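You operate a simulated robot arm through the tools that you are given. There is no shell and no other tool.

The job below is to be done with a simulated two-armed robot. You get a single attempt, and the scene is never put back.

Task
Pick up the cream can with one hand, pass it to the other hand and put it on the upper shelf under the stone top. Set down upright: cream can.

Only the result counts: the job must be done as asked and must still hold three seconds after the hand-in. Knocking over, shifting, dropping, spilling or breaking anything else fails it.

Robot
Two 7-joint arms with two-finger parallel grippers on one trunk, on a base that moves. Base frame: it is fixed to the floor where the robot stands at the start and does not move with it; the origin is under the middle of the robot, x ahead of it, y to its left, z up. Readings come in mm, rad, newtons and seconds.
The left shoulder is at the start at [70, 130, 1137], the right one opposite. With the tool pointing down near the work surface each hand reaches from about 220 to 520 mm from the robot's upright axis, wherever it stands, measured 20 degrees to its own side. Places, roughly: cream can [-2750, 1250, 1000]; upper shelf under the stone top [-5100, -2300, 500]. Payload 1.57 kg a hand.
Tool frame (each hand has its own): the origin (TCP) lies between the finger pads and is the grasp point; the fingertips stand 30 mm ahead of it; z points along the fingers, y is the line along which they close. Largest opening 80 mm; finger width 17, thickness 12; the body of the gripper, 40 by 82 mm, starts 80 mm behind the TCP.
Orientation is that of the tool frame in the base frame, as a unit quaternion [x, y, z, w]. With the fingers straight down and closing along the base's y, the tool's x points along the base's -x, its y along +y and its z along -z.

Tools
- The arms move only by the tool arm_command. It takes "left_moves", "right_moves" or both (then of equal length, played together; a hand with none holds still); each is a list of rows, each an object (a shift or turn left out is 0, a gripper value left out holds the last) with "dp": the shift along the tool's x, y, z in units of 25 mm (1.0 is 25 mm), a list of three; "rot": the turn, a rotation vector about the tool's x, y, z in units of 4 degrees (1.0 is 4 degrees), a list of three. In form: [{"dp": [tx, ty, tz], "rot": [wx, wy, wz]}, ...]. A call has 1 to 20 rows; each row shifts and turns the commanded pose from where the row before left it, along the tool's axes as they then stand. "left_grip" and "right_grip" are, for a hand that has rows, the gripper command, from -1 (fully open) to 1 (shut), values between in proportion, set as the call begins (left out, the last holds). A call with a number of a shift or a turn outside -1 to 1 is refused whole. A row lasts 0.2 s, in which the tool goes at most 50 mm and 0.15 rad; a call with a longer step from one row to the next is refused whole, and so is a gripper value outside its range. A pose out of reach is approached as far as the arm can. The call stops where the force on the tool passes 40 N (or 10 N more than at its start, if that is more) or the arm is blocked; 0.2 s more then pass. Each finger travels about 108 mm/s and halts on what it meets, pressing with about 41 N; the grip force reading is that of the motor and also rises with nothing between the fingers. The clock runs only during rows and for 0.2 s after the last one: add rows that do not move to give the fingers time. It gives the time, the measured TCP pose, the force on the tool (base axes), the opening and the grip force at its end, in the units of the frame above (readings bear some noise), with the torque about the TCP (base axes, N m) and any sound that the robot's microphone picked up.
- Cameras (640 x 400 px; columns grow to the right, rows downward): "scene" is now at [134.2, 0.9, 1353.9]; the picture's right is [0.00, -1.00, 0.00], its down [-0.72, -0.00, -0.69] and it looks along [0.69, 0.00, -0.72] (base axes); focal length 255 px, centre (320, 200). "left" rides on the left gripper at [72, 7, -122] in its tool frame; the picture's right is [-0.09, 1.00, 0.00], its down [-0.84, -0.08, -0.54] and it looks along [-0.54, -0.05, 0.84] (tool axes); focal length 238 px, centre (320, 200). "right" rides on the right gripper at [72, -7, -122] in its tool frame; the picture's right is [0.09, 1.00, 0.00], its down [-0.84, 0.08, -0.54] and it looks along [-0.54, 0.05, 0.84] (tool axes); focal length 238 px, centre (320, 200). There is no depth. A picture from a camera that has moved, and an enlarged one, comes with that camera's place and axes in the base frame and with its lens. The place of the scene camera against the robot may be out by one fixed shift of up to 12 mm in any direction.
- capture(camera): a new picture of that camera. It takes no simulated time.
- raise_lower(by): slides the trunk up (or, below 0, down) by that many mm; the arms and the scene camera ride with it, the base frame stays. It gives what a move gives, with no picture.
- steer(legs): drives the robot by 1 to 6 legs, each [ahead, left, turn to the left] in mm, mm and rad, along the robot's own axes; the way and the turn of a leg run together, so that a leg with both is an arc; at most 1500 mm and 3.142 rad a leg. The arms and the cameras ride along, it lands a little off, and it stops where it bumps. It gives what a move gives.
- aim_head(pan, tilt): turns the head with the scene camera to pan (to the left, within 1.501 rad either way) and tilt (down, from -0.506 to 1.204), counted from straight ahead of the robot. It gives what a move gives.
- inspect(camera, box): a new picture of the part [left, top, right, bottom] of that camera's present view, enlarged. It takes no simulated time.
- hand_in(): hands the job in; it is judged then, once.

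Nothing tells you exact positions but the pictures and the camera data. Unless the task says otherwise, let go and move clear before handing in.

The tools are called as name(argument=value, ...) on one line, values as JSON. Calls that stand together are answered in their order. arm_command: Moves the arms, as the interface text tells. Its arguments: {"type":"object","properties":{"left_moves":{"type":"array"},"left_grip":{"type":"number"},"right_moves":{"type":"array"},"right_grip":{"type":"number"}},"required":[]} The other tools are called the same way: raise_lower (by) moves the trunk up or down; steer (legs) drives the base; aim_head (pan, tilt) turns the head that bears the scene camera; capture (camera) takes a picture; inspect (camera, box) takes an enlarged picture of a part of a camera's view; hand_in () hands the job in.

At the start:

```text
time_s: 0.0
left_eef_pos: [350.8, 141.7, 1000.3]
left_orientation: [-0.001, 1.0, -0.001, -0.002]
left_contact_force: [0.3, -0.3, 0.1]
left_torque: [0.02, 0.02, 0.0]
left_opening: 80.2
left_grip_force: 0.0
right_eef_pos: [355.0, -128.3, 1001.9]
right_orientation: [0.0, 1.0, 0.0, 0.0]
right_contact_force: [0.1, 0.3, 0.6]
right_torque: [0.01, -0.02, 0.0]
right_opening: 80.3
right_grip_force: 0.1
trunk travel left (down, up): [-775.0, 165.0]
robot x, y, heading: [4.9, 1.1, -0.003]
head pan, tilt (commanded): [0.002, 0.81]
```

scene: 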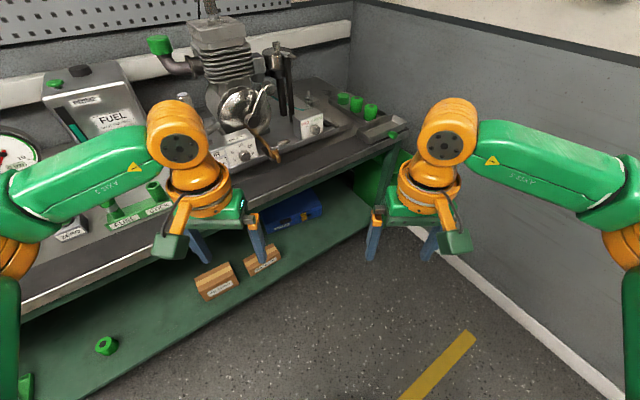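
right: 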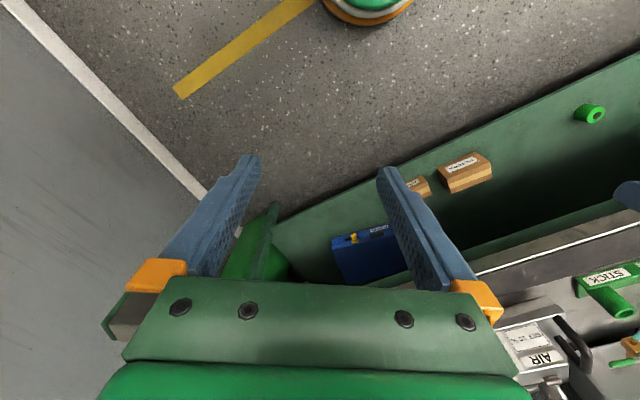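
left: 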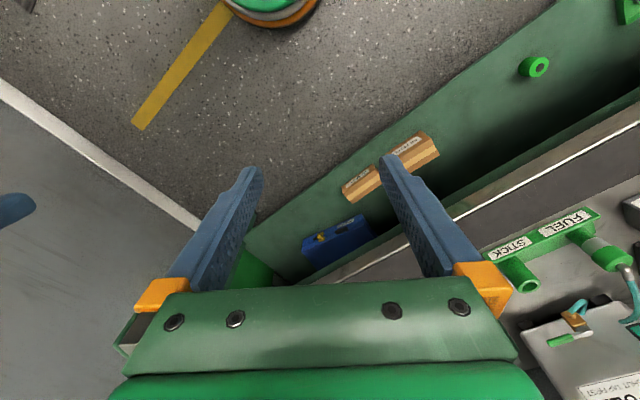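

I see a workbench ahead of the robot with an engine on it; the cream can is behind-left around [-2750, 1250, 1000]. First I look around with the head to find free floor.

aim_head(pan=1.5, tilt=0.3)

```text
time_s: 1.6
left_eef_pos: [351.1, 140.8, 1000.3]
left_orientation: [-0.001, 1.0, 0.0, -0.001]
left_contact_force: [-0.6, 0.2, -0.3]
left_torque: [0.0, -0.03, -0.04]
left_opening: 80.1
left_grip_force: 0.2
right_eef_pos: [356.0, -127.8, 1000.6]
right_orientation: [0.0, 1.0, 0.0, 0.0]
right_contact_force: [-0.1, -1.1, 0.5]
right_torque: [0.01, -0.01, 0.05]
right_opening: 80.2
right_grip_force: 0.0
trunk travel left (down, up): [-775.0, 165.0]
robot x, y, heading: [-0.6, -0.4, -0.003]
head pan, tilt (commanded): [1.499, 0.3]
```

The head is now turned left; I take a picture of that side to find the way.

capture(camera="scene")

```text
taken
camera scene: at [60.8, 93.9, 1399.1], right [1.0, -0.07, 0.0], down [-0.02, -0.3, -0.96], along [0.07, 0.95, -0.3], focal length 255 px, centre (320, 200)
```

scene: 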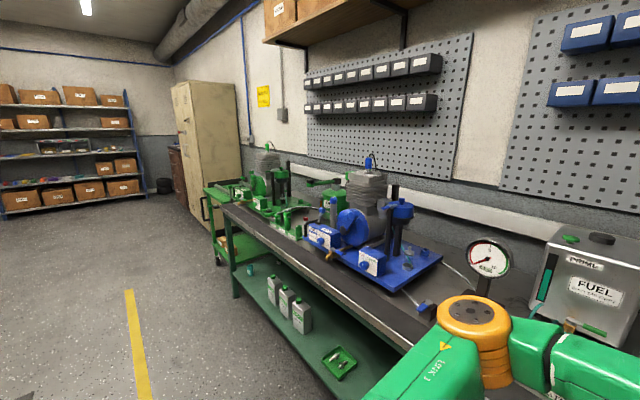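

The bench runs obliquely on the left, with free floor behind it. Now I look to the right side.

aim_head(pan=-1.5, tilt=0.3)

capture(camera="scene")

```text
time_s: 4.2
left_eef_pos: [351.0, 141.7, 1000.8]
left_orientation: [-0.001, 1.0, -0.001, -0.001]
left_contact_force: [0.3, -0.6, 0.9]
left_torque: [0.01, -0.02, -0.01]
left_opening: 79.8
left_grip_force: 0.0
right_eef_pos: [356.7, -127.9, 1001.8]
right_orientation: [0.0, 1.0, 0.0, 0.0]
right_contact_force: [-0.2, -0.3, -0.6]
right_torque: [0.05, -0.01, 0.01]
right_opening: 80.0
right_grip_force: 0.1
trunk travel left (down, up): [-775.0, 165.0]
robot x, y, heading: [0.2, 2.6, -0.004]
head pan, tilt (commanded): [-1.499, 0.3]
```

```text
taken
camera scene: at [60.8, -92.3, 1399.1], right [-1.0, -0.07, 0.0], down [-0.02, 0.29, -0.96], along [0.07, -0.95, -0.3], focal length 255 px, centre (320, 200)
```

scene: 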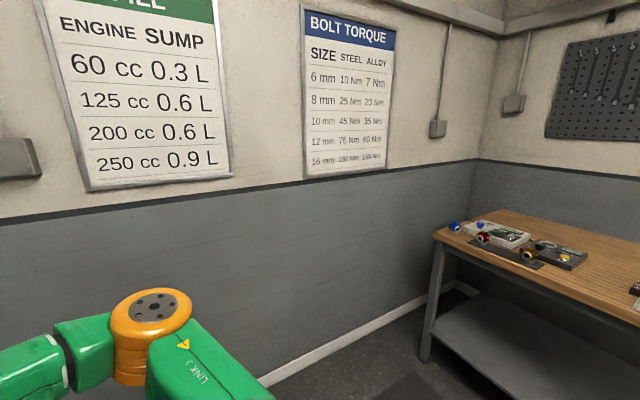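

Right side is clear for more than a metre. I sidestep a bit away from the bench, turn right, and look behind.

steer(legs=[[0, -250, 0], [0, 0, -1.57]])

aim_head(pan=-1.0, tilt=0.3)

capture(camera="scene")

```text
time_s: 9.8
left_eef_pos: [139.6, -594.1, 1000.6]
left_orientation: [0.708, 0.706, 0.0, -0.001]
left_contact_force: [-0.3, -0.5, 0.7]
left_torque: [0.05, 0.0, -0.02]
left_opening: 79.8
left_grip_force: 0.0
right_eef_pos: [-130.9, -598.4, 1000.6]
right_orientation: [0.709, 0.706, 0.0, 0.0]
right_contact_force: [-0.4, 0.1, 0.5]
right_torque: [-0.03, -0.01, 0.01]
right_opening: 80.0
right_grip_force: 0.1
trunk travel left (down, up): [-775.0, 165.0]
robot x, y, heading: [0.9, -240.8, -1.579]
head pan, tilt (commanded): [-1.499, 0.3]
```

```text
time_s: 10.7
left_eef_pos: [140.2, -594.3, 1000.5]
left_orientation: [0.708, 0.706, -0.001, -0.001]
left_contact_force: [0.3, 0.7, -0.2]
left_torque: [0.0, 0.0, 0.04]
left_opening: 80.2
left_grip_force: 0.1
right_eef_pos: [-130.5, -596.9, 1000.7]
right_orientation: [0.708, 0.706, -0.001, 0.0]
right_contact_force: [0.5, 0.2, -0.1]
right_torque: [-0.02, 0.01, -0.02]
right_opening: 79.9
right_grip_force: 0.0
trunk travel left (down, up): [-775.0, 165.0]
robot x, y, heading: [-0.0, -240.1, -1.578]
head pan, tilt (commanded): [-1.0, 0.3]
```

```text
taken
camera scene: at [-76.0, -341.9, 1399.1], right [-0.54, 0.84, 0.0], down [0.25, 0.16, -0.96], along [-0.81, -0.51, -0.3], focal length 255 px, centre (320, 200)
```

scene: 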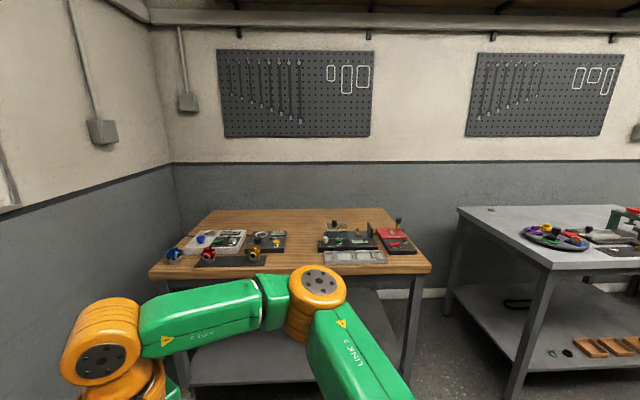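

Behind-right stand a wooden bench and a grey bench; there's almost 0.9 m to the nearest. I turn further right to face −x and look around.

steer(legs=[[0, 0, -1.56]])

aim_head(pan=0.0, tilt=0.3)

capture(camera="scene")

aim_head(pan=-0.8, tilt=0.3)

capture(camera="scene")

```text
time_s: 14.9
left_eef_pos: [-350.5, -390.8, 1001.5]
left_orientation: [1.0, 0.009, 0.0, -0.002]
left_contact_force: [0.3, 0.0, 0.3]
left_torque: [0.01, -0.02, -0.01]
left_opening: 80.0
left_grip_force: 0.0
right_eef_pos: [-359.8, -119.8, 1000.4]
right_orientation: [1.0, 0.008, 0.0, -0.001]
right_contact_force: [0.0, 0.0, -0.7]
right_torque: [-0.02, 0.0, -0.01]
right_opening: 79.8
right_grip_force: 0.0
trunk travel left (down, up): [-775.0, 165.0]
robot x, y, heading: [-0.9, -241.9, -3.123]
head pan, tilt (commanded): [-1.0, 0.3]
```

```text
time_s: 16.2
left_eef_pos: [-350.1, -389.4, 1001.5]
left_orientation: [1.0, 0.01, 0.001, -0.001]
left_contact_force: [-1.0, -0.4, 0.1]
left_torque: [-0.01, -0.01, 0.02]
left_opening: 79.9
left_grip_force: 0.0
right_eef_pos: [-359.7, -120.0, 1000.7]
right_orientation: [1.0, 0.008, 0.0, 0.0]
right_contact_force: [-0.3, 0.2, 0.5]
right_torque: [0.01, -0.03, 0.01]
right_opening: 79.7
right_grip_force: 0.0
trunk travel left (down, up): [-775.0, 165.0]
robot x, y, heading: [-1.7, -241.4, -3.122]
head pan, tilt (commanded): [0.0, 0.3]
```

```text
taken
camera scene: at [-140.6, -244.0, 1399.1], right [-0.02, 1.0, 0.0], down [0.3, 0.0, -0.96], along [-0.96, -0.02, -0.3], focal length 255 px, centre (320, 200)
```

scene: 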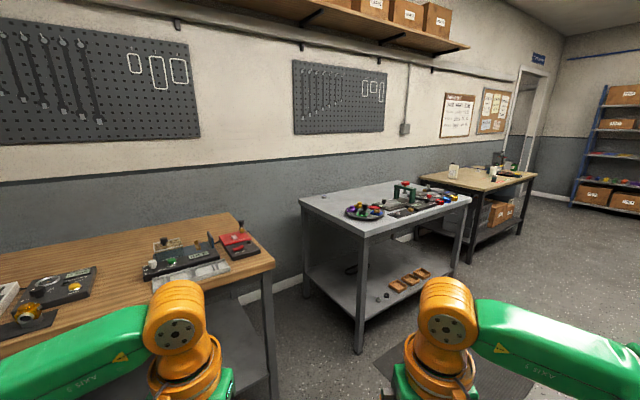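

```text
time_s: 17.3
left_eef_pos: [-350.7, -389.5, 1000.2]
left_orientation: [1.0, 0.009, 0.001, -0.001]
left_contact_force: [0.6, -0.1, -0.7]
left_torque: [0.04, 0.02, 0.02]
left_opening: 80.0
left_grip_force: 0.1
right_eef_pos: [-358.9, -120.5, 1000.3]
right_orientation: [1.0, 0.009, 0.001, -0.001]
right_contact_force: [-0.8, -0.2, 0.6]
right_torque: [0.01, -0.02, 0.02]
right_opening: 80.0
right_grip_force: 0.1
trunk travel left (down, up): [-775.0, 165.0]
robot x, y, heading: [-0.7, -242.8, -3.123]
head pan, tilt (commanded): [-0.799, 0.3]
```

```text
taken
camera scene: at [-113.5, -176.9, 1399.1], right [0.7, 0.71, 0.0], down [0.21, -0.21, -0.96], along [-0.68, 0.67, -0.3], focal length 255 px, centre (320, 200)
```

scene: 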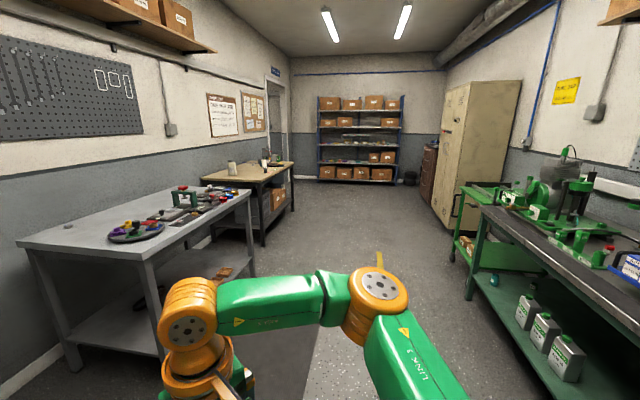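

The cream can stands on the third bench (light top) at the picture point (233,168), and a doorway beyond it on the left wall leads to the other room. I zoom in on it.

inspect(camera="scene", box=[180, 60, 340, 260])

inspect(camera="scene", box=[190, 140, 310, 215])

```text
2.00 times, centred on (260, 160) of scene
camera zoom: at [-113.5, -176.9, 1399.1], right [0.7, 0.71, 0.0], down [0.21, -0.21, -0.96], along [-0.68, 0.67, -0.3], focal length 510 px, centre (440, 280)
```

zoom: 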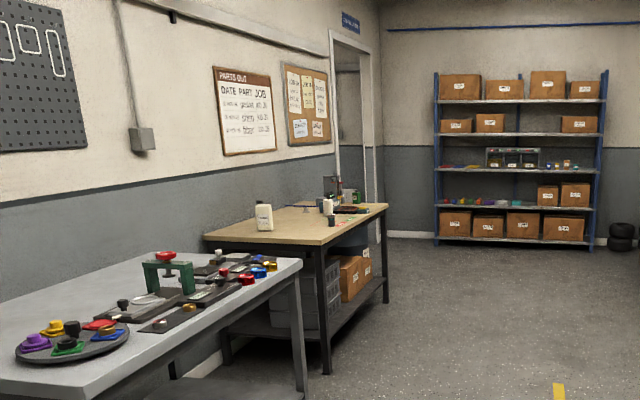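

```text
5.33 times, centred on (250, 178) of scene
camera zoom: at [-113.5, -176.9, 1399.1], right [0.7, 0.71, 0.0], down [0.21, -0.21, -0.96], along [-0.68, 0.67, -0.3], focal length 1359 px, centre (693, 320)
```

zoom: 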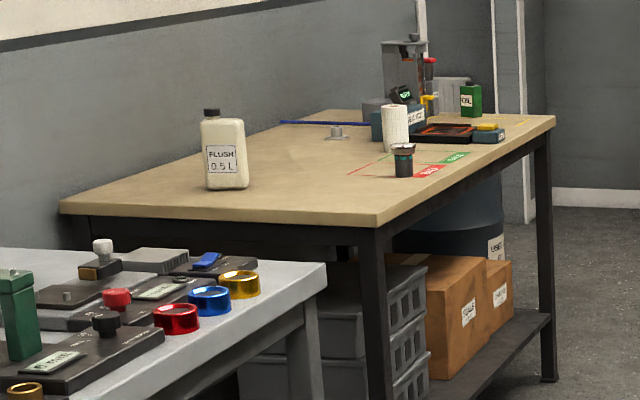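

The cream jug ("FLUSH 0.5 L", black cap) stands near the front-left corner of the third bench; the other things stand further along. I turn down the aisle and drive toward it.

steer(legs=[[0, 0, -0.99], [1300, 50, 0]])

aim_head(pan=0.5, tilt=0.4)

capture(camera="scene")

```text
time_s: 26.3
left_eef_pos: [-1078.1, 1001.5, 1000.2]
left_orientation: [0.884, -0.467, 0.001, 0.0]
left_contact_force: [0.4, 0.5, -0.5]
left_torque: [0.0, 0.02, 0.02]
left_opening: 80.2
left_grip_force: 0.2
right_eef_pos: [-858.0, 1157.2, 1001.5]
right_orientation: [0.884, -0.468, 0.001, 0.0]
right_contact_force: [-0.7, -0.2, -0.5]
right_torque: [-0.01, -0.03, 0.03]
right_opening: 80.1
right_grip_force: 0.0
trunk travel left (down, up): [-775.0, 165.0]
robot x, y, heading: [-756.6, 790.6, 2.167]
head pan, tilt (commanded): [-0.799, 0.3]
```

```text
time_s: 27.8
left_eef_pos: [-1077.8, 1001.4, 1000.2]
left_orientation: [0.884, -0.467, 0.001, 0.0]
left_contact_force: [-0.1, 0.2, -0.2]
left_torque: [-0.02, -0.02, 0.05]
left_opening: 80.1
left_grip_force: 0.0
right_eef_pos: [-858.1, 1157.0, 1000.3]
right_orientation: [0.884, -0.468, 0.0, 0.0]
right_contact_force: [0.6, 0.2, 0.8]
right_torque: [-0.03, 0.0, 0.0]
right_opening: 80.1
right_grip_force: 0.1
trunk travel left (down, up): [-775.0, 165.0]
robot x, y, heading: [-761.3, 793.6, 2.166]
head pan, tilt (commanded): [0.499, 0.4]
```

```text
taken
camera scene: at [-870.0, 875.4, 1389.9], right [0.46, 0.89, 0.0], down [0.35, -0.18, -0.92], along [-0.82, 0.42, -0.39], focal length 255 px, centre (320, 200)
```

scene: 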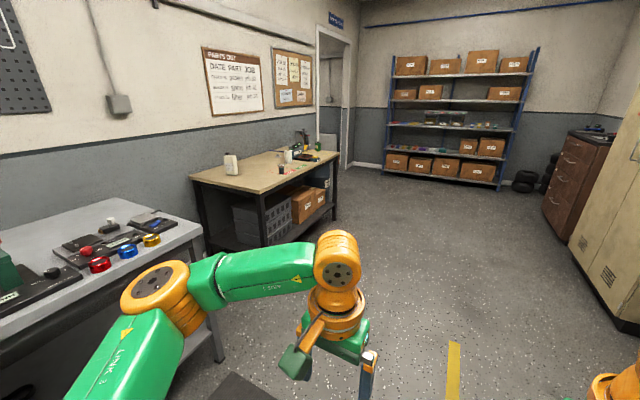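

The jug is ahead on the left now. I zoom in to triangulate its position.

inspect(camera="scene", box=[180, 120, 350, 226])

inspect(camera="scene", box=[300, 0, 370, 180])

```text
3.76 times, centred on (265, 173) of scene
camera zoom: at [-870.0, 875.4, 1389.9], right [0.46, 0.89, 0.0], down [0.35, -0.18, -0.92], along [-0.82, 0.42, -0.39], focal length 960 px, centre (527, 302)
```

zoom: 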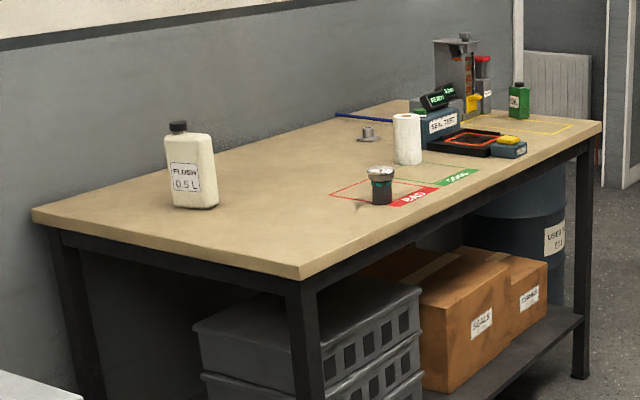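

```text
2.22 times, centred on (335, 90) of scene
camera zoom: at [-870.0, 875.4, 1389.9], right [0.46, 0.89, 0.0], down [0.35, -0.18, -0.92], along [-0.82, 0.42, -0.39], focal length 566 px, centre (287, 444)
```

zoom: 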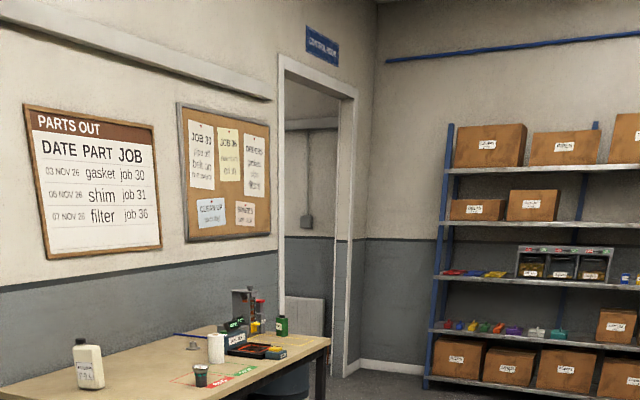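

Triangulation puts the jug's base near (-2860, 1135, 810) on the bench top about 810 mm high, some 475 mm behind its front edge. I drive ahead alongside, turn left to face the bench, and close in a bit.

steer(legs=[[1350, 0, 0], [0, 0, 1.571], [500, 0, 0]])

aim_head(pan=0.0, tilt=0.45)

capture(camera="scene")

```text
time_s: 41.2
left_eef_pos: [-2156.5, 1330.4, 1001.1]
left_orientation: [0.951, 0.309, 0.0, -0.001]
left_contact_force: [0.4, 0.3, -0.7]
left_torque: [0.02, -0.02, 0.02]
left_opening: 80.0
left_grip_force: 0.1
right_eef_pos: [-2319.7, 1546.3, 1000.5]
right_orientation: [0.952, 0.307, 0.001, 0.0]
right_contact_force: [-0.4, -1.1, 0.1]
right_torque: [0.02, 0.02, -0.02]
right_opening: 79.6
right_grip_force: 0.0
trunk travel left (down, up): [-775.0, 165.0]
robot x, y, heading: [-1957.5, 1652.9, -2.513]
head pan, tilt (commanded): [0.499, 0.4]
```

```text
time_s: 42.2
left_eef_pos: [-2157.8, 1331.4, 1000.7]
left_orientation: [0.951, 0.309, 0.0, -0.001]
left_contact_force: [-0.4, 0.9, -0.1]
left_torque: [0.01, 0.0, 0.0]
left_opening: 79.7
left_grip_force: 0.1
right_eef_pos: [-2318.9, 1544.6, 1001.1]
right_orientation: [0.951, 0.309, -0.001, 0.0]
right_contact_force: [-0.2, -0.2, 0.1]
right_torque: [-0.01, -0.03, 0.0]
right_opening: 79.8
right_grip_force: 0.1
trunk travel left (down, up): [-775.0, 165.0]
robot x, y, heading: [-1955.4, 1652.5, -2.513]
head pan, tilt (commanded): [0.0, 0.45]
```

```text
taken
camera scene: at [-2067.3, 1568.8, 1385.2], right [-0.59, 0.81, 0.0], down [0.35, 0.26, -0.9], along [-0.73, -0.53, -0.44], focal length 255 px, centre (320, 200)
```

scene: 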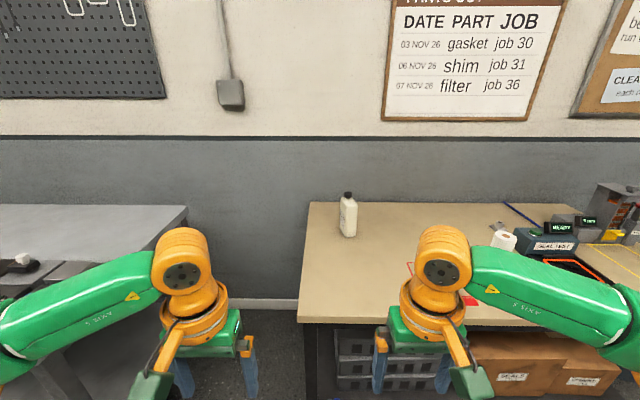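

Now the robot faces the bench squarely with the jug nearly ahead. I zoom in for shape and position.

inspect(camera="scene", box=[290, 170, 410, 245])

aim_head(pan=0.0, tilt=1.1)

capture(camera="scene")

```text
5.33 times, centred on (350, 208) of scene
camera zoom: at [-2067.3, 1568.8, 1385.2], right [-0.59, 0.81, 0.0], down [0.35, 0.26, -0.9], along [-0.73, -0.53, -0.44], focal length 1359 px, centre (160, 160)
```

zoom: 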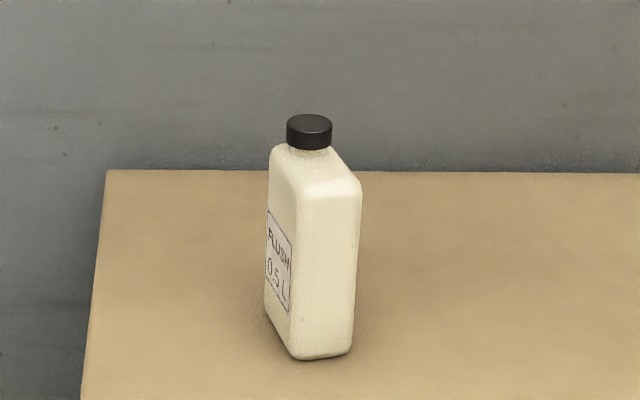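

```text
time_s: 43.2
left_eef_pos: [-2157.5, 1331.2, 1001.2]
left_orientation: [0.951, 0.309, 0.001, 0.0]
left_contact_force: [0.6, 0.8, 0.6]
left_torque: [0.0, 0.0, 0.03]
left_opening: 80.0
left_grip_force: 0.0
right_eef_pos: [-2320.1, 1546.0, 1000.0]
right_orientation: [0.951, 0.308, 0.0, -0.001]
right_contact_force: [0.7, -0.3, -0.8]
right_torque: [-0.01, 0.01, 0.01]
right_opening: 80.1
right_grip_force: 0.1
trunk travel left (down, up): [-775.0, 165.0]
robot x, y, heading: [-1958.6, 1647.8, -2.514]
head pan, tilt (commanded): [0.0, 1.1]
```

```text
taken
camera scene: at [-2044.1, 1585.7, 1333.1], right [-0.59, 0.81, 0.0], down [0.72, 0.52, -0.45], along [-0.37, -0.27, -0.89], focal length 255 px, centre (320, 200)
```

scene: 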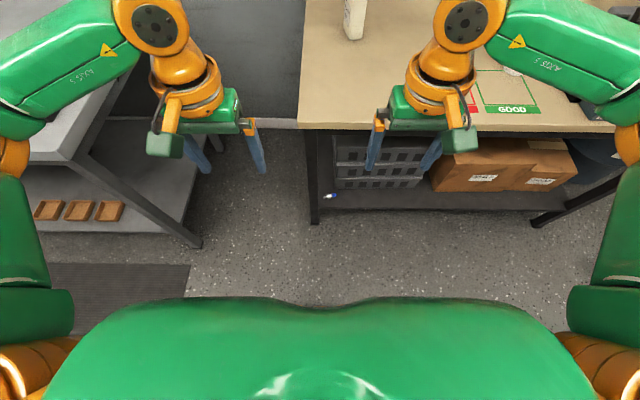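

The jug is a flat bottle, about 45 mm thick and 75 mm wide, with its narrow side facing me, yawed about 13° to the left; so I can grip across its thin side from the front. First I test the right arm's ability to point forward, in the free space here.

arm_command(right_moves=[{"dp": [-0.48, 0, 0.017], "rot": [0, -1, 0]}, {"dp": [-0.477, 0, 0.05], "rot": [0, -1, 0]}, {"dp": [-0.473, 0, 0.083], "rot": [0, -1, 0]}, {"dp": [-0.466, 0, 0.116], "rot": [0, -1, 0]}, {"dp": [-0.457, 0, 0.148], "rot": [0, -1, 0]}, {"dp": [-0.445, 0, 0.18], "rot": [0, -1, 0]}, {"dp": [-0.431, 0, 0.21], "rot": [0, -1, 0]}, {"dp": [-0.416, 0, 0.24], "rot": [0, -1, 0]}, {"dp": [-0.398, 0, 0.268], "rot": [0, -1, 0]}, {"dp": [-0.378, 0, 0.296], "rot": [0, -1, 0]}, {"dp": [-0.357, 0, 0.321], "rot": [0, -1, 0]}, {"dp": [-0.333, 0, 0.345], "rot": [0, -1, 0]}, {"dp": [-0.309, 0, 0.368], "rot": [0, -1, 0]}, {"dp": [-0.282, 0, 0.388], "rot": [0, -1, 0]}, {"dp": [-0.254, 0, 0.407], "rot": [0, -1, 0]}, {"dp": [-0.225, 0, 0.424], "rot": [0, -1, 0]}, {"dp": [-0.195, 0, 0.439], "rot": [0, -1, 0]}, {"dp": [-0.164, 0, 0.451], "rot": [0, -1, 0]}, {"dp": [-0.132, 0, 0.461], "rot": [0, -1, 0]}, {"dp": [-0.1, 0, 0.47], "rot": [0, -1, 0]}], right_grip=-1)

aim_head(pan=0.0, tilt=0.7)

capture(camera="scene")

capture(camera="right")

```text
time_s: 47.4
left_eef_pos: [-2157.9, 1330.9, 1000.2]
left_orientation: [0.951, 0.309, 0.001, -0.001]
left_contact_force: [0.3, 0.5, -0.2]
left_torque: [-0.04, 0.03, 0.02]
left_opening: 79.9
left_grip_force: 0.1
right_eef_pos: [-2478.7, 1423.0, 991.4]
right_orientation: [0.793, 0.26, -0.523, 0.175]
right_contact_force: [-0.1, 0.3, -0.5]
right_torque: [0.02, 0.04, -0.02]
right_opening: 79.9
right_grip_force: 0.0
right hand out of reach, approached as far as the arm can: row 17, 18, 19, 20
trunk travel left (down, up): [-775.0, 165.0]
robot x, y, heading: [-1950.9, 1651.9, -2.516]
head pan, tilt (commanded): [0.0, 1.1]
```

```text
time_s: 48.3
left_eef_pos: [-2156.8, 1331.1, 1000.6]
left_orientation: [0.951, 0.309, 0.0, -0.001]
left_contact_force: [-0.7, -0.5, 0.4]
left_torque: [0.01, 0.03, 0.0]
left_opening: 80.1
left_grip_force: 0.1
right_eef_pos: [-2478.2, 1423.6, 991.5]
right_orientation: [0.793, 0.26, -0.522, 0.176]
right_contact_force: [0.2, -0.7, -0.2]
right_torque: [0.0, 0.02, 0.02]
right_opening: 79.9
right_grip_force: 0.1
trunk travel left (down, up): [-775.0, 165.0]
robot x, y, heading: [-1957.2, 1651.4, -2.514]
head pan, tilt (commanded): [0.0, 0.7]
```

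```text
taken
camera scene: at [-2061.7, 1573.1, 1362.9], right [-0.59, 0.81, 0.0], down [0.52, 0.38, -0.76], along [-0.62, -0.45, -0.64], focal length 255 px, centre (320, 200)
```

scene: 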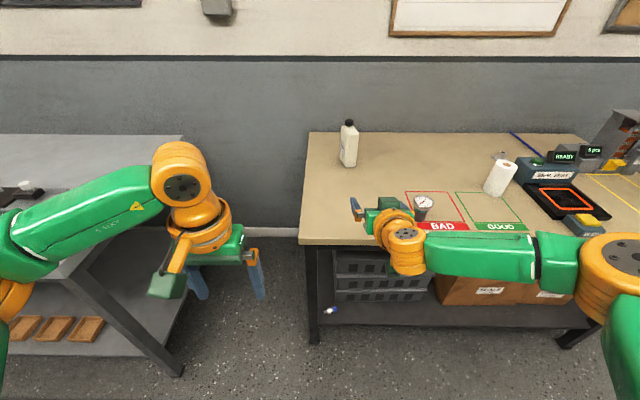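

```text
taken
camera right: at [-2370.0, 1512.0, 971.7], right [0.62, -0.78, -0.08], down [0.18, 0.04, 0.98], along [-0.76, -0.63, 0.17], focal length 238 px, centre (320, 200)
```

right: 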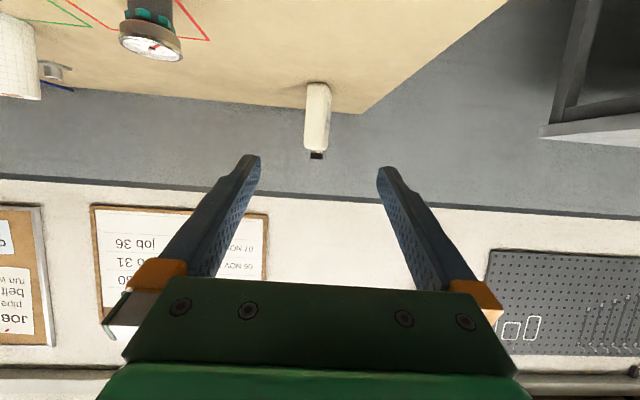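

The right arm pointing forward stops short at about 556 mm reach with its elbow still bent; I back the pitch off to about 50° and test how far it extends.

arm_command(right_moves=[{"rot": [0, 1, 0]}, {"rot": [0, 1, 0]}, {"rot": [0, 1, 0]}, {"rot": [0, 1, 0]}, {"rot": [0, 1, 0]}, {"rot": [0, 1, 0]}, {"rot": [0, 1, 0]}, {"dp": [-0.643, 0, 0.766]}, {"dp": [-0.643, 0, 0.766]}, {"dp": [-0.643, 0, 0.766]}, {"dp": [-0.643, 0, 0.766]}, {"dp": [-0.643, 0, 0.766]}, {"dp": [-0.643, 0, 0.766]}])

capture(camera="scene")

```text
time_s: 51.1
left_eef_pos: [-2157.5, 1331.0, 999.2]
left_orientation: [0.951, 0.309, 0.001, -0.002]
left_contact_force: [0.3, -0.6, -0.1]
left_torque: [-0.02, -0.01, 0.02]
left_opening: 80.1
left_grip_force: 0.1
right_eef_pos: [-2529.0, 1385.3, 974.3]
right_orientation: [0.895, 0.295, -0.316, 0.108]
right_contact_force: [-0.4, 0.5, -0.8]
right_torque: [0.02, 0.02, -0.02]
right_opening: 80.0
right_grip_force: 0.0
right hand out of reach, approached as far as the arm can: row 10, 11, 12, 13
trunk travel left (down, up): [-775.0, 165.0]
robot x, y, heading: [-1954.4, 1649.3, -2.516]
head pan, tilt (commanded): [0.0, 0.7]
```

```text
taken
camera scene: at [-2061.6, 1572.7, 1363.0], right [-0.59, 0.81, 0.0], down [0.52, 0.38, -0.76], along [-0.62, -0.45, -0.64], focal length 255 px, centre (320, 200)
```

scene: 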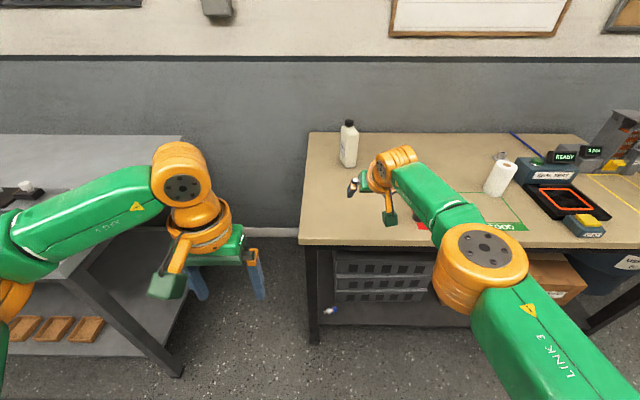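

The arm extends to about 620 mm there with the elbow near straight, so reaching 700+ from the front is not practical. I retract the right arm and then test how the left hand can be made to point horizontally (needed for handover and shelf placing).

arm_command(right_moves=[{"dp": [0.643, 0, -0.766]}, {"dp": [0.643, 0, -0.766]}, {"dp": [0.643, 0, -0.766]}, {"dp": [0.643, 0, -0.766]}, {"dp": [0.643, 0, -0.766]}, {"dp": [0.643, 0, -0.766]}, {"dp": [0.386, 0, -0.46], "rot": [0, 1, 0]}, {"dp": [0.417, 0, -0.432], "rot": [0, 1, 0]}, {"dp": [0.446, 0, -0.401], "rot": [0, 1, 0]}, {"dp": [0.473, 0, -0.369], "rot": [0, 1, 0]}, {"dp": [0.497, 0, -0.336], "rot": [0, 1, 0]}, {"dp": [0.52, 0, -0.3], "rot": [0, 1, 0]}, {"dp": [0.539, 0, -0.263], "rot": [0, 1, 0]}, {"dp": [0.556, 0, -0.225], "rot": [0, 1, 0]}, {"dp": [0.571, 0, -0.185], "rot": [0, 1, 0]}, {"dp": [0.582, 0, -0.145], "rot": [0, 1, 0]}, {"dp": [0.591, 0, -0.104], "rot": [0, 1, 0]}, {"dp": [0.597, 0, -0.063], "rot": [0, 1, 0]}, {"dp": [0.6, 0, -0.02], "rot": [0, 1, 0]}])

arm_command(left_moves=[{"dp": [-1, -0.9, 0]}, {"dp": [-1, -0.9, 0]}, {"dp": [-1, -0.9, 0]}, {"dp": [-1, -0.9, 0]}, {"rot": [0, 0, 1]}, {"rot": [0, 0, 1]}, {"rot": [0, 0, 1]}, {"rot": [0, 0, 1]}, {"rot": [0, 0, 1]}, {"rot": [0, 0, 1]}, {"rot": [0, 0, 1]}, {"rot": [0, 0, 1]}, {"rot": [0, 0, 1]}, {"rot": [0, 0, 1]}, {"rot": [0, 0, 1]}])

arm_command(left_moves=[{"rot": [0, -1, 0]}, {"rot": [0, -1, 0]}, {"rot": [0, -1, 0]}, {"rot": [0, -1, 0]}, {"rot": [0, -1, 0]}, {"rot": [0, -1, 0]}, {"rot": [0, -1, 0]}, {"rot": [0, -1, 0]}, {"rot": [0, -1, 0]}, {"rot": [0, -1, 0]}, {"rot": [0, -1, 0]}, {"rot": [0, -1, 0]}, {"rot": [0, -1, 0]}, {"rot": [0, -1, 0]}, {"rot": [0, -1, 0]}, {"rot": [0, -1, 0]}, {"rot": [0, -1, 0]}, {"rot": [0, -1, 0]}, {"rot": [0, -1, 0]}, {"rot": [0, -1, 0]}])

capture(camera="scene")

```text
time_s: 55.1
left_eef_pos: [-2157.3, 1331.8, 999.9]
left_orientation: [0.951, 0.309, 0.0, -0.001]
left_contact_force: [-0.3, 1.2, -0.2]
left_torque: [0.02, -0.04, 0.0]
left_opening: 79.9
left_grip_force: 0.1
right_eef_pos: [-2259.1, 1586.0, 1042.3]
right_orientation: [0.943, 0.312, 0.11, -0.033]
right_contact_force: [-0.2, -0.6, 0.5]
right_torque: [0.0, 0.07, -0.01]
right_opening: 80.0
right_grip_force: 0.1
trunk travel left (down, up): [-775.0, 165.0]
robot x, y, heading: [-1955.8, 1652.6, -2.516]
head pan, tilt (commanded): [0.0, 0.7]
```

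```text
time_s: 58.3
left_eef_pos: [-2290.7, 1344.4, 1001.1]
left_orientation: [0.999, 0.035, 0.0, 0.0]
left_contact_force: [-0.2, -0.3, 0.0]
left_torque: [-0.01, -0.05, -0.02]
left_opening: 80.1
left_grip_force: 0.0
left hand out of reach, approached as far as the arm can: row 13, 14, 15
right_eef_pos: [-2260.1, 1585.4, 1041.1]
right_orientation: [0.943, 0.312, 0.109, -0.033]
right_contact_force: [-0.6, -0.4, 0.0]
right_torque: [-0.04, 0.01, -0.02]
right_opening: 80.0
right_grip_force: 0.1
trunk travel left (down, up): [-775.0, 165.0]
robot x, y, heading: [-1955.2, 1651.9, -2.513]
head pan, tilt (commanded): [0.0, 0.7]
```

```text
time_s: 62.5
left_eef_pos: [-2298.5, 1363.9, 1007.6]
left_orientation: [0.776, 0.009, -0.631, 0.009]
left_contact_force: [1.1, 0.5, -1.0]
left_torque: [0.0, 0.01, 0.02]
left_opening: 79.9
left_grip_force: 0.0
left hand out of reach, approached as far as the arm can: row 18, 19
right_eef_pos: [-2258.7, 1586.0, 1041.8]
right_orientation: [0.943, 0.313, 0.109, -0.032]
right_contact_force: [0.1, 0.2, 0.5]
right_torque: [0.01, 0.01, -0.01]
right_opening: 80.0
right_grip_force: 0.0
trunk travel left (down, up): [-775.0, 165.0]
robot x, y, heading: [-1951.1, 1649.4, -2.519]
head pan, tilt (commanded): [0.0, 0.7]
```

```text
taken
camera scene: at [-2061.3, 1573.2, 1363.1], right [-0.59, 0.81, 0.0], down [0.52, 0.38, -0.77], along [-0.62, -0.45, -0.64], focal length 255 px, centre (320, 200)
```

scene: 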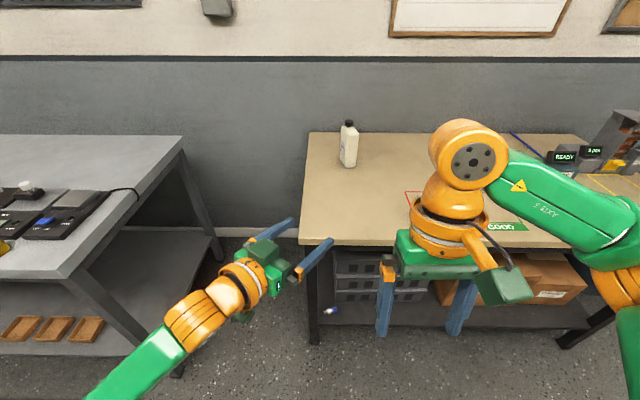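

The left hand can point near-horizontally about 35° inward, which will do for the handover. The best way to reach the jug is to drive into the ~600 mm gap left of the bench (base radius about 210 mm) and pick with the right hand from above. I measure the gap more closely.

aim_head(pan=0.35, tilt=0.8)

capture(camera="scene")

```text
time_s: 63.3
left_eef_pos: [-2297.6, 1363.3, 1007.0]
left_orientation: [0.775, 0.007, -0.631, 0.007]
left_contact_force: [-0.2, 0.1, 0.0]
left_torque: [-0.03, 0.02, 0.02]
left_opening: 79.8
left_grip_force: 0.0
right_eef_pos: [-2259.3, 1586.1, 1041.9]
right_orientation: [0.943, 0.313, 0.11, -0.033]
right_contact_force: [-0.8, 0.2, 0.0]
right_torque: [-0.01, 0.02, 0.0]
right_opening: 80.0
right_grip_force: 0.0
trunk travel left (down, up): [-775.0, 165.0]
robot x, y, heading: [-1954.6, 1650.8, -2.514]
head pan, tilt (commanded): [0.351, 0.799]
```

```text
taken
camera scene: at [-2038.1, 1556.0, 1354.8], right [-0.83, 0.56, 0.0], down [0.4, 0.59, -0.7], along [-0.39, -0.58, -0.72], focal length 255 px, centre (320, 200)
```

scene: 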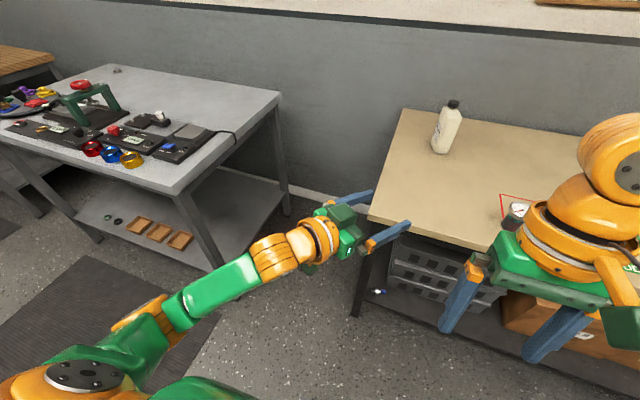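

The gap is about 590 mm wide (from 57 mm to about 645 mm to my left). I raise the trunk for clearance over the bench tops, and strafe left to line up with the gap's middle.

raise_lower(by=100)

steer(legs=[[0, 350, 0]])

aim_head(pan=0.0, tilt=0.8)

capture(camera="scene")

```text
time_s: 64.6
left_eef_pos: [-2298.9, 1363.4, 1107.7]
left_orientation: [0.775, 0.008, -0.631, 0.007]
left_contact_force: [0.3, 0.3, 0.0]
left_torque: [-0.02, 0.02, 0.0]
left_opening: 80.1
left_grip_force: 0.0
right_eef_pos: [-2259.9, 1585.5, 1141.7]
right_orientation: [0.943, 0.312, 0.11, -0.032]
right_contact_force: [-1.0, 0.1, 0.4]
right_torque: [-0.02, 0.02, 0.02]
right_opening: 79.9
right_grip_force: 0.0
trunk travel left (down, up): [-875.0, 65.0]
robot x, y, heading: [-1957.3, 1649.3, -2.515]
head pan, tilt (commanded): [0.351, 0.799]
```

```text
time_s: 66.9
left_eef_pos: [-2092.2, 1079.8, 1107.9]
left_orientation: [0.776, 0.01, -0.631, 0.01]
left_contact_force: [0.2, 0.1, 0.9]
left_torque: [0.0, 0.02, -0.02]
left_opening: 79.8
left_grip_force: 0.0
right_eef_pos: [-2053.8, 1302.0, 1141.5]
right_orientation: [0.942, 0.315, 0.11, -0.032]
right_contact_force: [-0.9, 0.4, -0.1]
right_torque: [-0.01, -0.02, -0.02]
right_opening: 80.1
right_grip_force: 0.1
trunk travel left (down, up): [-875.0, 65.0]
robot x, y, heading: [-1746.2, 1367.6, -2.51]
head pan, tilt (commanded): [0.351, 0.799]
```

```text
time_s: 67.7
left_eef_pos: [-2090.9, 1078.0, 1108.3]
left_orientation: [0.775, 0.01, -0.632, 0.009]
left_contact_force: [1.0, -0.1, 0.5]
left_torque: [0.01, 0.04, -0.01]
left_opening: 79.7
left_grip_force: 0.0
right_eef_pos: [-2053.4, 1300.2, 1141.4]
right_orientation: [0.943, 0.314, 0.109, -0.032]
right_contact_force: [0.1, 0.5, 0.6]
right_torque: [0.01, -0.01, -0.03]
right_opening: 79.9
right_grip_force: 0.0
trunk travel left (down, up): [-875.0, 65.0]
robot x, y, heading: [-1751.5, 1364.0, -2.507]
head pan, tilt (commanded): [0.0, 0.799]
```

```text
taken
camera scene: at [-1851.0, 1290.5, 1454.8], right [-0.59, 0.81, 0.0], down [0.58, 0.42, -0.7], along [-0.56, -0.41, -0.72], focal length 255 px, centre (320, 200)
```

scene: 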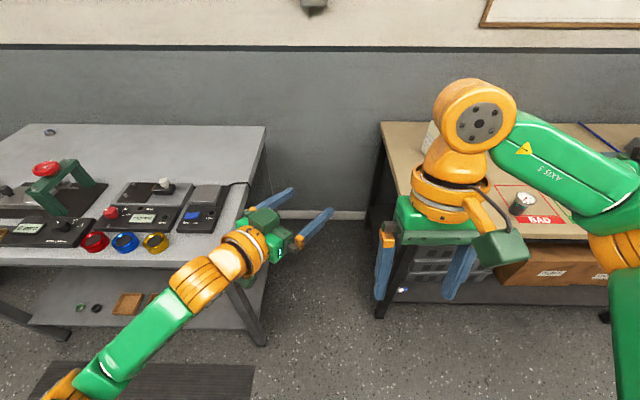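

I'm about 15 mm left of the gap's centre line, with the ends parallel to my heading. I go in half way with a small shift to the right and check.

steer(legs=[[350, -14, 0]])

aim_head(pan=0.0, tilt=1.0)

capture(camera="scene")

```text
time_s: 70.0
left_eef_pos: [-2374.6, 887.5, 1108.8]
left_orientation: [0.775, 0.011, -0.632, 0.011]
left_contact_force: [0.6, 0.0, 0.3]
left_torque: [-0.01, 0.0, -0.01]
left_opening: 80.1
left_grip_force: 0.2
right_eef_pos: [-2336.9, 1109.0, 1142.6]
right_orientation: [0.942, 0.316, 0.108, -0.033]
right_contact_force: [0.2, 0.6, 0.3]
right_torque: [0.0, -0.02, -0.01]
right_opening: 80.1
right_grip_force: 0.0
trunk travel left (down, up): [-875.0, 65.0]
robot x, y, heading: [-2034.8, 1174.8, -2.51]
head pan, tilt (commanded): [0.0, 0.799]
```

```text
time_s: 70.7
left_eef_pos: [-2376.3, 886.1, 1107.1]
left_orientation: [0.775, 0.011, -0.632, 0.009]
left_contact_force: [0.9, 0.3, 0.5]
left_torque: [-0.02, 0.0, -0.03]
left_opening: 80.1
left_grip_force: 0.1
right_eef_pos: [-2337.8, 1108.0, 1142.4]
right_orientation: [0.942, 0.316, 0.109, -0.033]
right_contact_force: [0.1, 0.0, 0.3]
right_torque: [-0.02, 0.04, -0.05]
right_opening: 80.0
right_grip_force: 0.1
trunk travel left (down, up): [-875.0, 65.0]
robot x, y, heading: [-2035.4, 1177.3, -2.51]
head pan, tilt (commanded): [0.0, 1.0]
```

```text
taken
camera scene: at [-2128.1, 1105.8, 1439.7], right [-0.59, 0.81, 0.0], down [0.68, 0.5, -0.54], along [-0.44, -0.32, -0.84], focal length 255 px, centre (320, 200)
```

scene: 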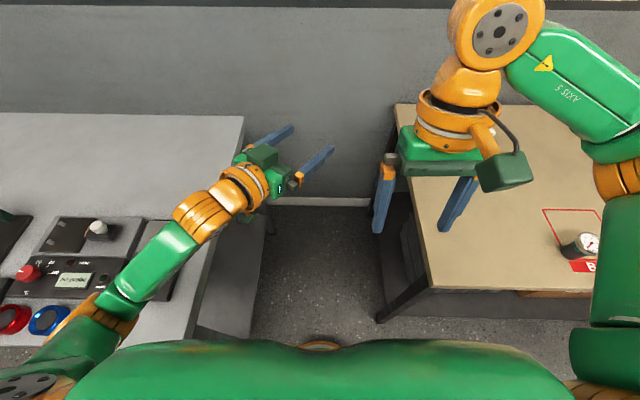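

Clearances look balanced (about 280 mm to each bench end against a 214 mm base). I go in the remaining 320 mm and look right at the jug.

steer(legs=[[320, 0, 0]])

aim_head(pan=-0.9, tilt=0.8)

capture(camera="scene")

capture(camera="right")

```text
time_s: 72.9
left_eef_pos: [-2639.8, 692.0, 1108.2]
left_orientation: [0.775, 0.01, -0.632, 0.01]
left_contact_force: [-0.4, -0.9, -0.4]
left_torque: [0.01, 0.0, 0.05]
left_opening: 80.0
left_grip_force: 0.0
right_eef_pos: [-2601.9, 915.1, 1143.4]
right_orientation: [0.943, 0.314, 0.108, -0.033]
right_contact_force: [0.6, -0.4, -0.4]
right_torque: [0.0, 0.04, -0.01]
right_opening: 79.8
right_grip_force: 0.1
trunk travel left (down, up): [-875.0, 65.0]
robot x, y, heading: [-2301.5, 981.0, -2.51]
head pan, tilt (commanded): [0.0, 1.0]
```

```text
time_s: 74.1
left_eef_pos: [-2641.9, 691.3, 1106.8]
left_orientation: [0.775, 0.011, -0.632, 0.01]
left_contact_force: [0.1, -0.3, -0.7]
left_torque: [0.04, 0.02, -0.03]
left_opening: 80.1
left_grip_force: 0.0
right_eef_pos: [-2604.6, 913.1, 1142.3]
right_orientation: [0.942, 0.315, 0.11, -0.034]
right_contact_force: [0.6, 0.3, 0.1]
right_torque: [-0.03, 0.01, 0.03]
right_opening: 80.4
right_grip_force: 0.0
trunk travel left (down, up): [-875.0, 65.0]
robot x, y, heading: [-2298.1, 981.5, -2.506]
head pan, tilt (commanded): [-0.901, 0.799]
```

```text
taken
camera scene: at [-2415.3, 973.5, 1454.8], right [0.26, 0.96, 0.0], down [0.69, -0.19, -0.7], along [-0.67, 0.18, -0.72], focal length 255 px, centre (320, 200)
```

scene: 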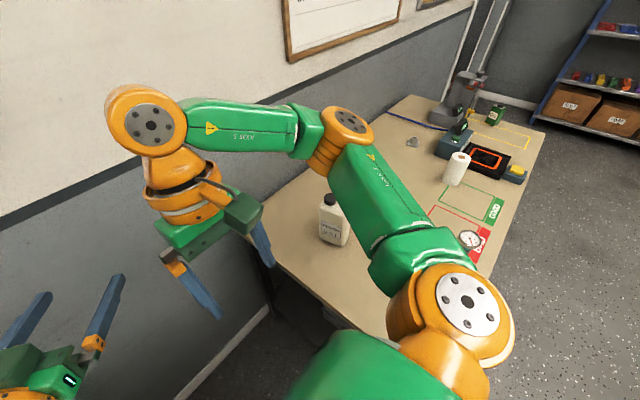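

```text
taken
camera right: at [-2574.9, 944.5, 1275.9], right [0.67, -0.74, 0.03], down [-0.7, -0.62, 0.34], along [-0.23, -0.25, -0.94], focal length 238 px, centre (320, 200)
```

right: 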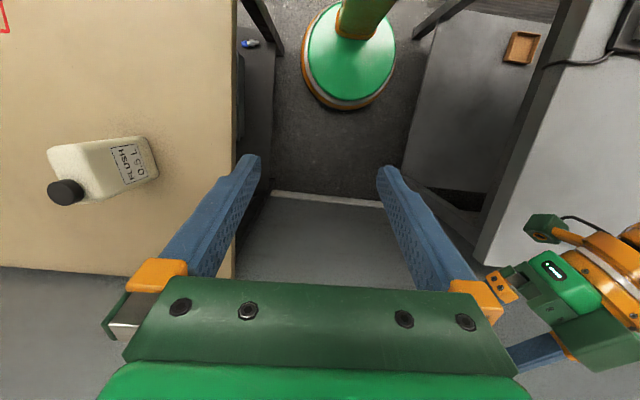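

I'm in the gap with clearance; both cameras see the jug. I zoom in with both to fix its position and yaw.

inspect(camera="scene", box=[280, 170, 400, 245])

inspect(camera="right", box=[20, 110, 180, 210])

```text
5.33 times, centred on (340, 208) of scene
camera zoom: at [-2415.3, 973.5, 1454.8], right [0.26, 0.96, 0.0], down [0.69, -0.19, -0.7], along [-0.67, 0.18, -0.72], focal length 1359 px, centre (213, 160)
```

zoom: 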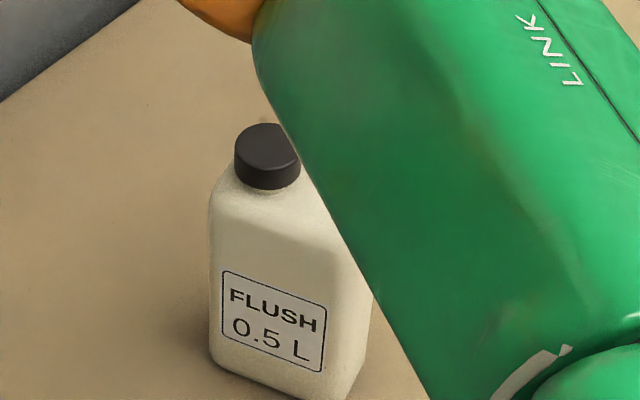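

```text
4.00 times, centred on (100, 160) of right
camera zoom: at [-2574.9, 944.5, 1275.9], right [0.67, -0.74, 0.03], down [-0.7, -0.62, 0.34], along [-0.23, -0.25, -0.94], focal length 953 px, centre (1200, 360)
```

zoom: 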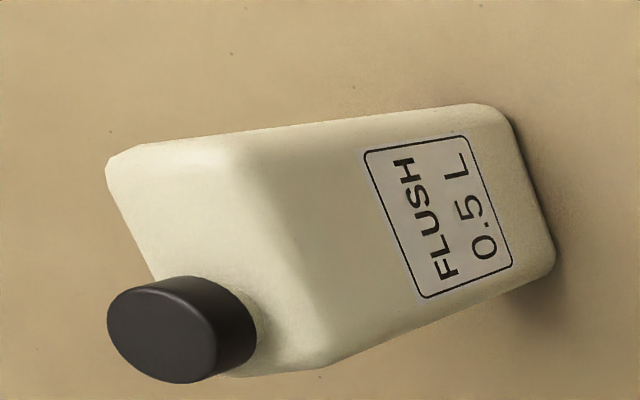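

Both cameras agree: table top z≈812, jug body centre ≈(-2858, 1139), body straight up to z≈940, cap top ≈975 and offset towards the wall, wide axis 14.7° left of my heading. I edge 60 mm forward and 20 mm right, then straighten the right tool and yaw it to match.

steer(legs=[[60, -20, 0]])

arm_command(right_moves=[{"rot": [0, -0.83, 0]}, {"rot": [0, -0.83, 0]}, {"rot": [0, -0.83, 0]}, {"rot": [0, -0.83, 0]}, {"rot": [0, 0, -0.92]}, {"rot": [0, 0, -0.92]}, {"rot": [0, 0, -0.92]}, {"rot": [0, 0, -0.92]}], right_grip=-1)

```text
time_s: 75.1
left_eef_pos: [-2693.2, 675.2, 1111.0]
left_orientation: [0.773, 0.011, -0.634, 0.012]
left_contact_force: [0.1, 0.5, 0.5]
left_torque: [-0.01, -0.01, -0.01]
left_opening: 79.9
left_grip_force: 0.0
right_eef_pos: [-2655.5, 897.8, 1144.1]
right_orientation: [0.942, 0.316, 0.106, -0.033]
right_contact_force: [1.1, 0.4, 0.1]
right_torque: [-0.01, 0.03, -0.05]
right_opening: 80.0
right_grip_force: 0.1
trunk travel left (down, up): [-875.0, 65.0]
robot x, y, heading: [-2359.5, 960.4, -2.507]
head pan, tilt (commanded): [-0.901, 0.799]
```

```text
time_s: 76.9
left_eef_pos: [-2700.0, 672.0, 1107.7]
left_orientation: [0.775, 0.011, -0.632, 0.01]
left_contact_force: [-0.3, -0.7, -0.1]
left_torque: [0.02, 0.0, -0.03]
left_opening: 80.0
left_grip_force: 0.1
right_eef_pos: [-2662.4, 895.9, 1141.7]
right_orientation: [0.9, 0.437, -0.001, 0.004]
right_contact_force: [-0.8, -0.3, 0.7]
right_torque: [-0.02, 0.0, -0.02]
right_opening: 79.8
right_grip_force: 0.1
trunk travel left (down, up): [-875.0, 65.0]
robot x, y, heading: [-2360.3, 963.7, -2.505]
head pan, tilt (commanded): [-0.901, 0.799]
```

The right tool is now straight down with the right yaw. I carry it high over the jug and look with the wrist camera.

arm_command(right_moves=[{"dp": [0.217, -0.936, 0]}, {"dp": [0.217, -0.936, 0]}, {"dp": [0.217, -0.936, 0]}, {"dp": [0.217, -0.936, 0]}, {"dp": [0.217, -0.936, 0]}, {"dp": [0.217, -0.936, 0]}, {"dp": [0.217, -0.936, 0]}, {"dp": [0.217, -0.936, 0]}, {"dp": [0.217, -0.936, 0]}, {"dp": [0.217, -0.936, 0]}, {"dp": [0.217, -0.936, 0]}, {"dp": [0.217, -0.936, 0]}, {"dp": [0.217, -0.936, 0]}])

capture(camera="right")

capture(camera="scene")

```text
time_s: 79.7
left_eef_pos: [-2700.4, 672.4, 1107.6]
left_orientation: [0.775, 0.011, -0.631, 0.01]
left_contact_force: [0.7, -0.7, 0.0]
left_torque: [-0.01, -0.03, 0.02]
left_opening: 79.9
left_grip_force: 0.0
right_eef_pos: [-2793.3, 1073.9, 1134.5]
right_orientation: [0.9, 0.436, -0.001, 0.004]
right_contact_force: [-0.3, 0.1, 0.6]
right_torque: [0.01, 0.02, -0.01]
right_opening: 80.1
right_grip_force: 0.0
right hand out of reach, approached as far as the arm can: row 10, 11, 12, 13
trunk travel left (down, up): [-875.0, 65.0]
robot x, y, heading: [-2358.5, 962.8, -2.509]
head pan, tilt (commanded): [-0.901, 0.799]
```

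```text
taken
camera right: at [-2755.4, 1134.5, 1255.9], right [0.84, -0.55, 0.0], down [-0.46, -0.7, 0.55], along [-0.3, -0.46, -0.84], focal length 238 px, centre (320, 200)
```

right: 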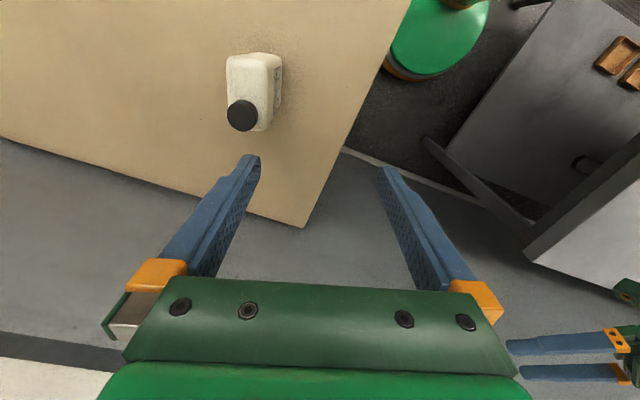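

```text
taken
camera scene: at [-2474.1, 955.3, 1454.8], right [0.26, 0.96, 0.0], down [0.69, -0.19, -0.7], along [-0.67, 0.18, -0.72], focal length 255 px, centre (320, 200)
```

scene: 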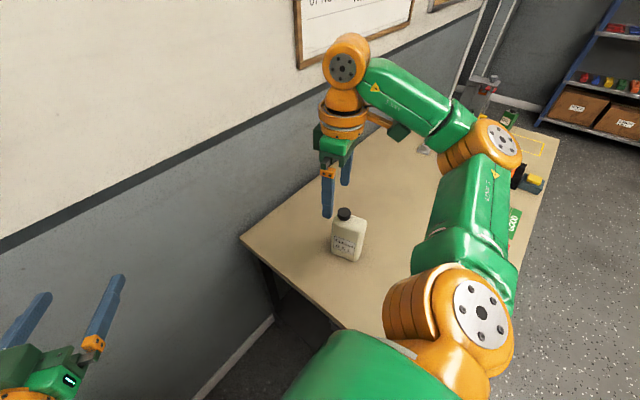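

Tool-down stalls about 90 mm short at this height (wrist high relative to the shoulder). I lower the hand some 80 mm here, still above the cap level and beside it, and try the remaining shift.

arm_command(right_moves=[{"dp": [0, 0, 0.8]}, {"dp": [0, 0, 0.8]}, {"dp": [0, 0, 0.8]}, {"dp": [0, 0, 0.8]}, {"dp": [0.217, -0.936, 0]}, {"dp": [0.217, -0.936, 0]}, {"dp": [0.217, -0.936, 0]}])

```text
time_s: 81.3
left_eef_pos: [-2700.0, 672.4, 1108.3]
left_orientation: [0.775, 0.012, -0.631, 0.011]
left_contact_force: [0.0, 0.2, -0.8]
left_torque: [0.03, 0.0, -0.01]
left_opening: 79.8
left_grip_force: 0.0
right_eef_pos: [-2790.4, 1072.5, 1059.6]
right_orientation: [0.901, 0.435, -0.001, 0.002]
right_contact_force: [-0.2, 0.1, 0.1]
right_torque: [-0.04, 0.04, -0.01]
right_opening: 79.9
right_grip_force: 0.0
right hand out of reach, approached as far as the arm can: row 2, 4, 5, 6, 7
trunk travel left (down, up): [-875.0, 65.0]
robot x, y, heading: [-2361.7, 962.3, -2.507]
head pan, tilt (commanded): [-0.901, 0.799]
```

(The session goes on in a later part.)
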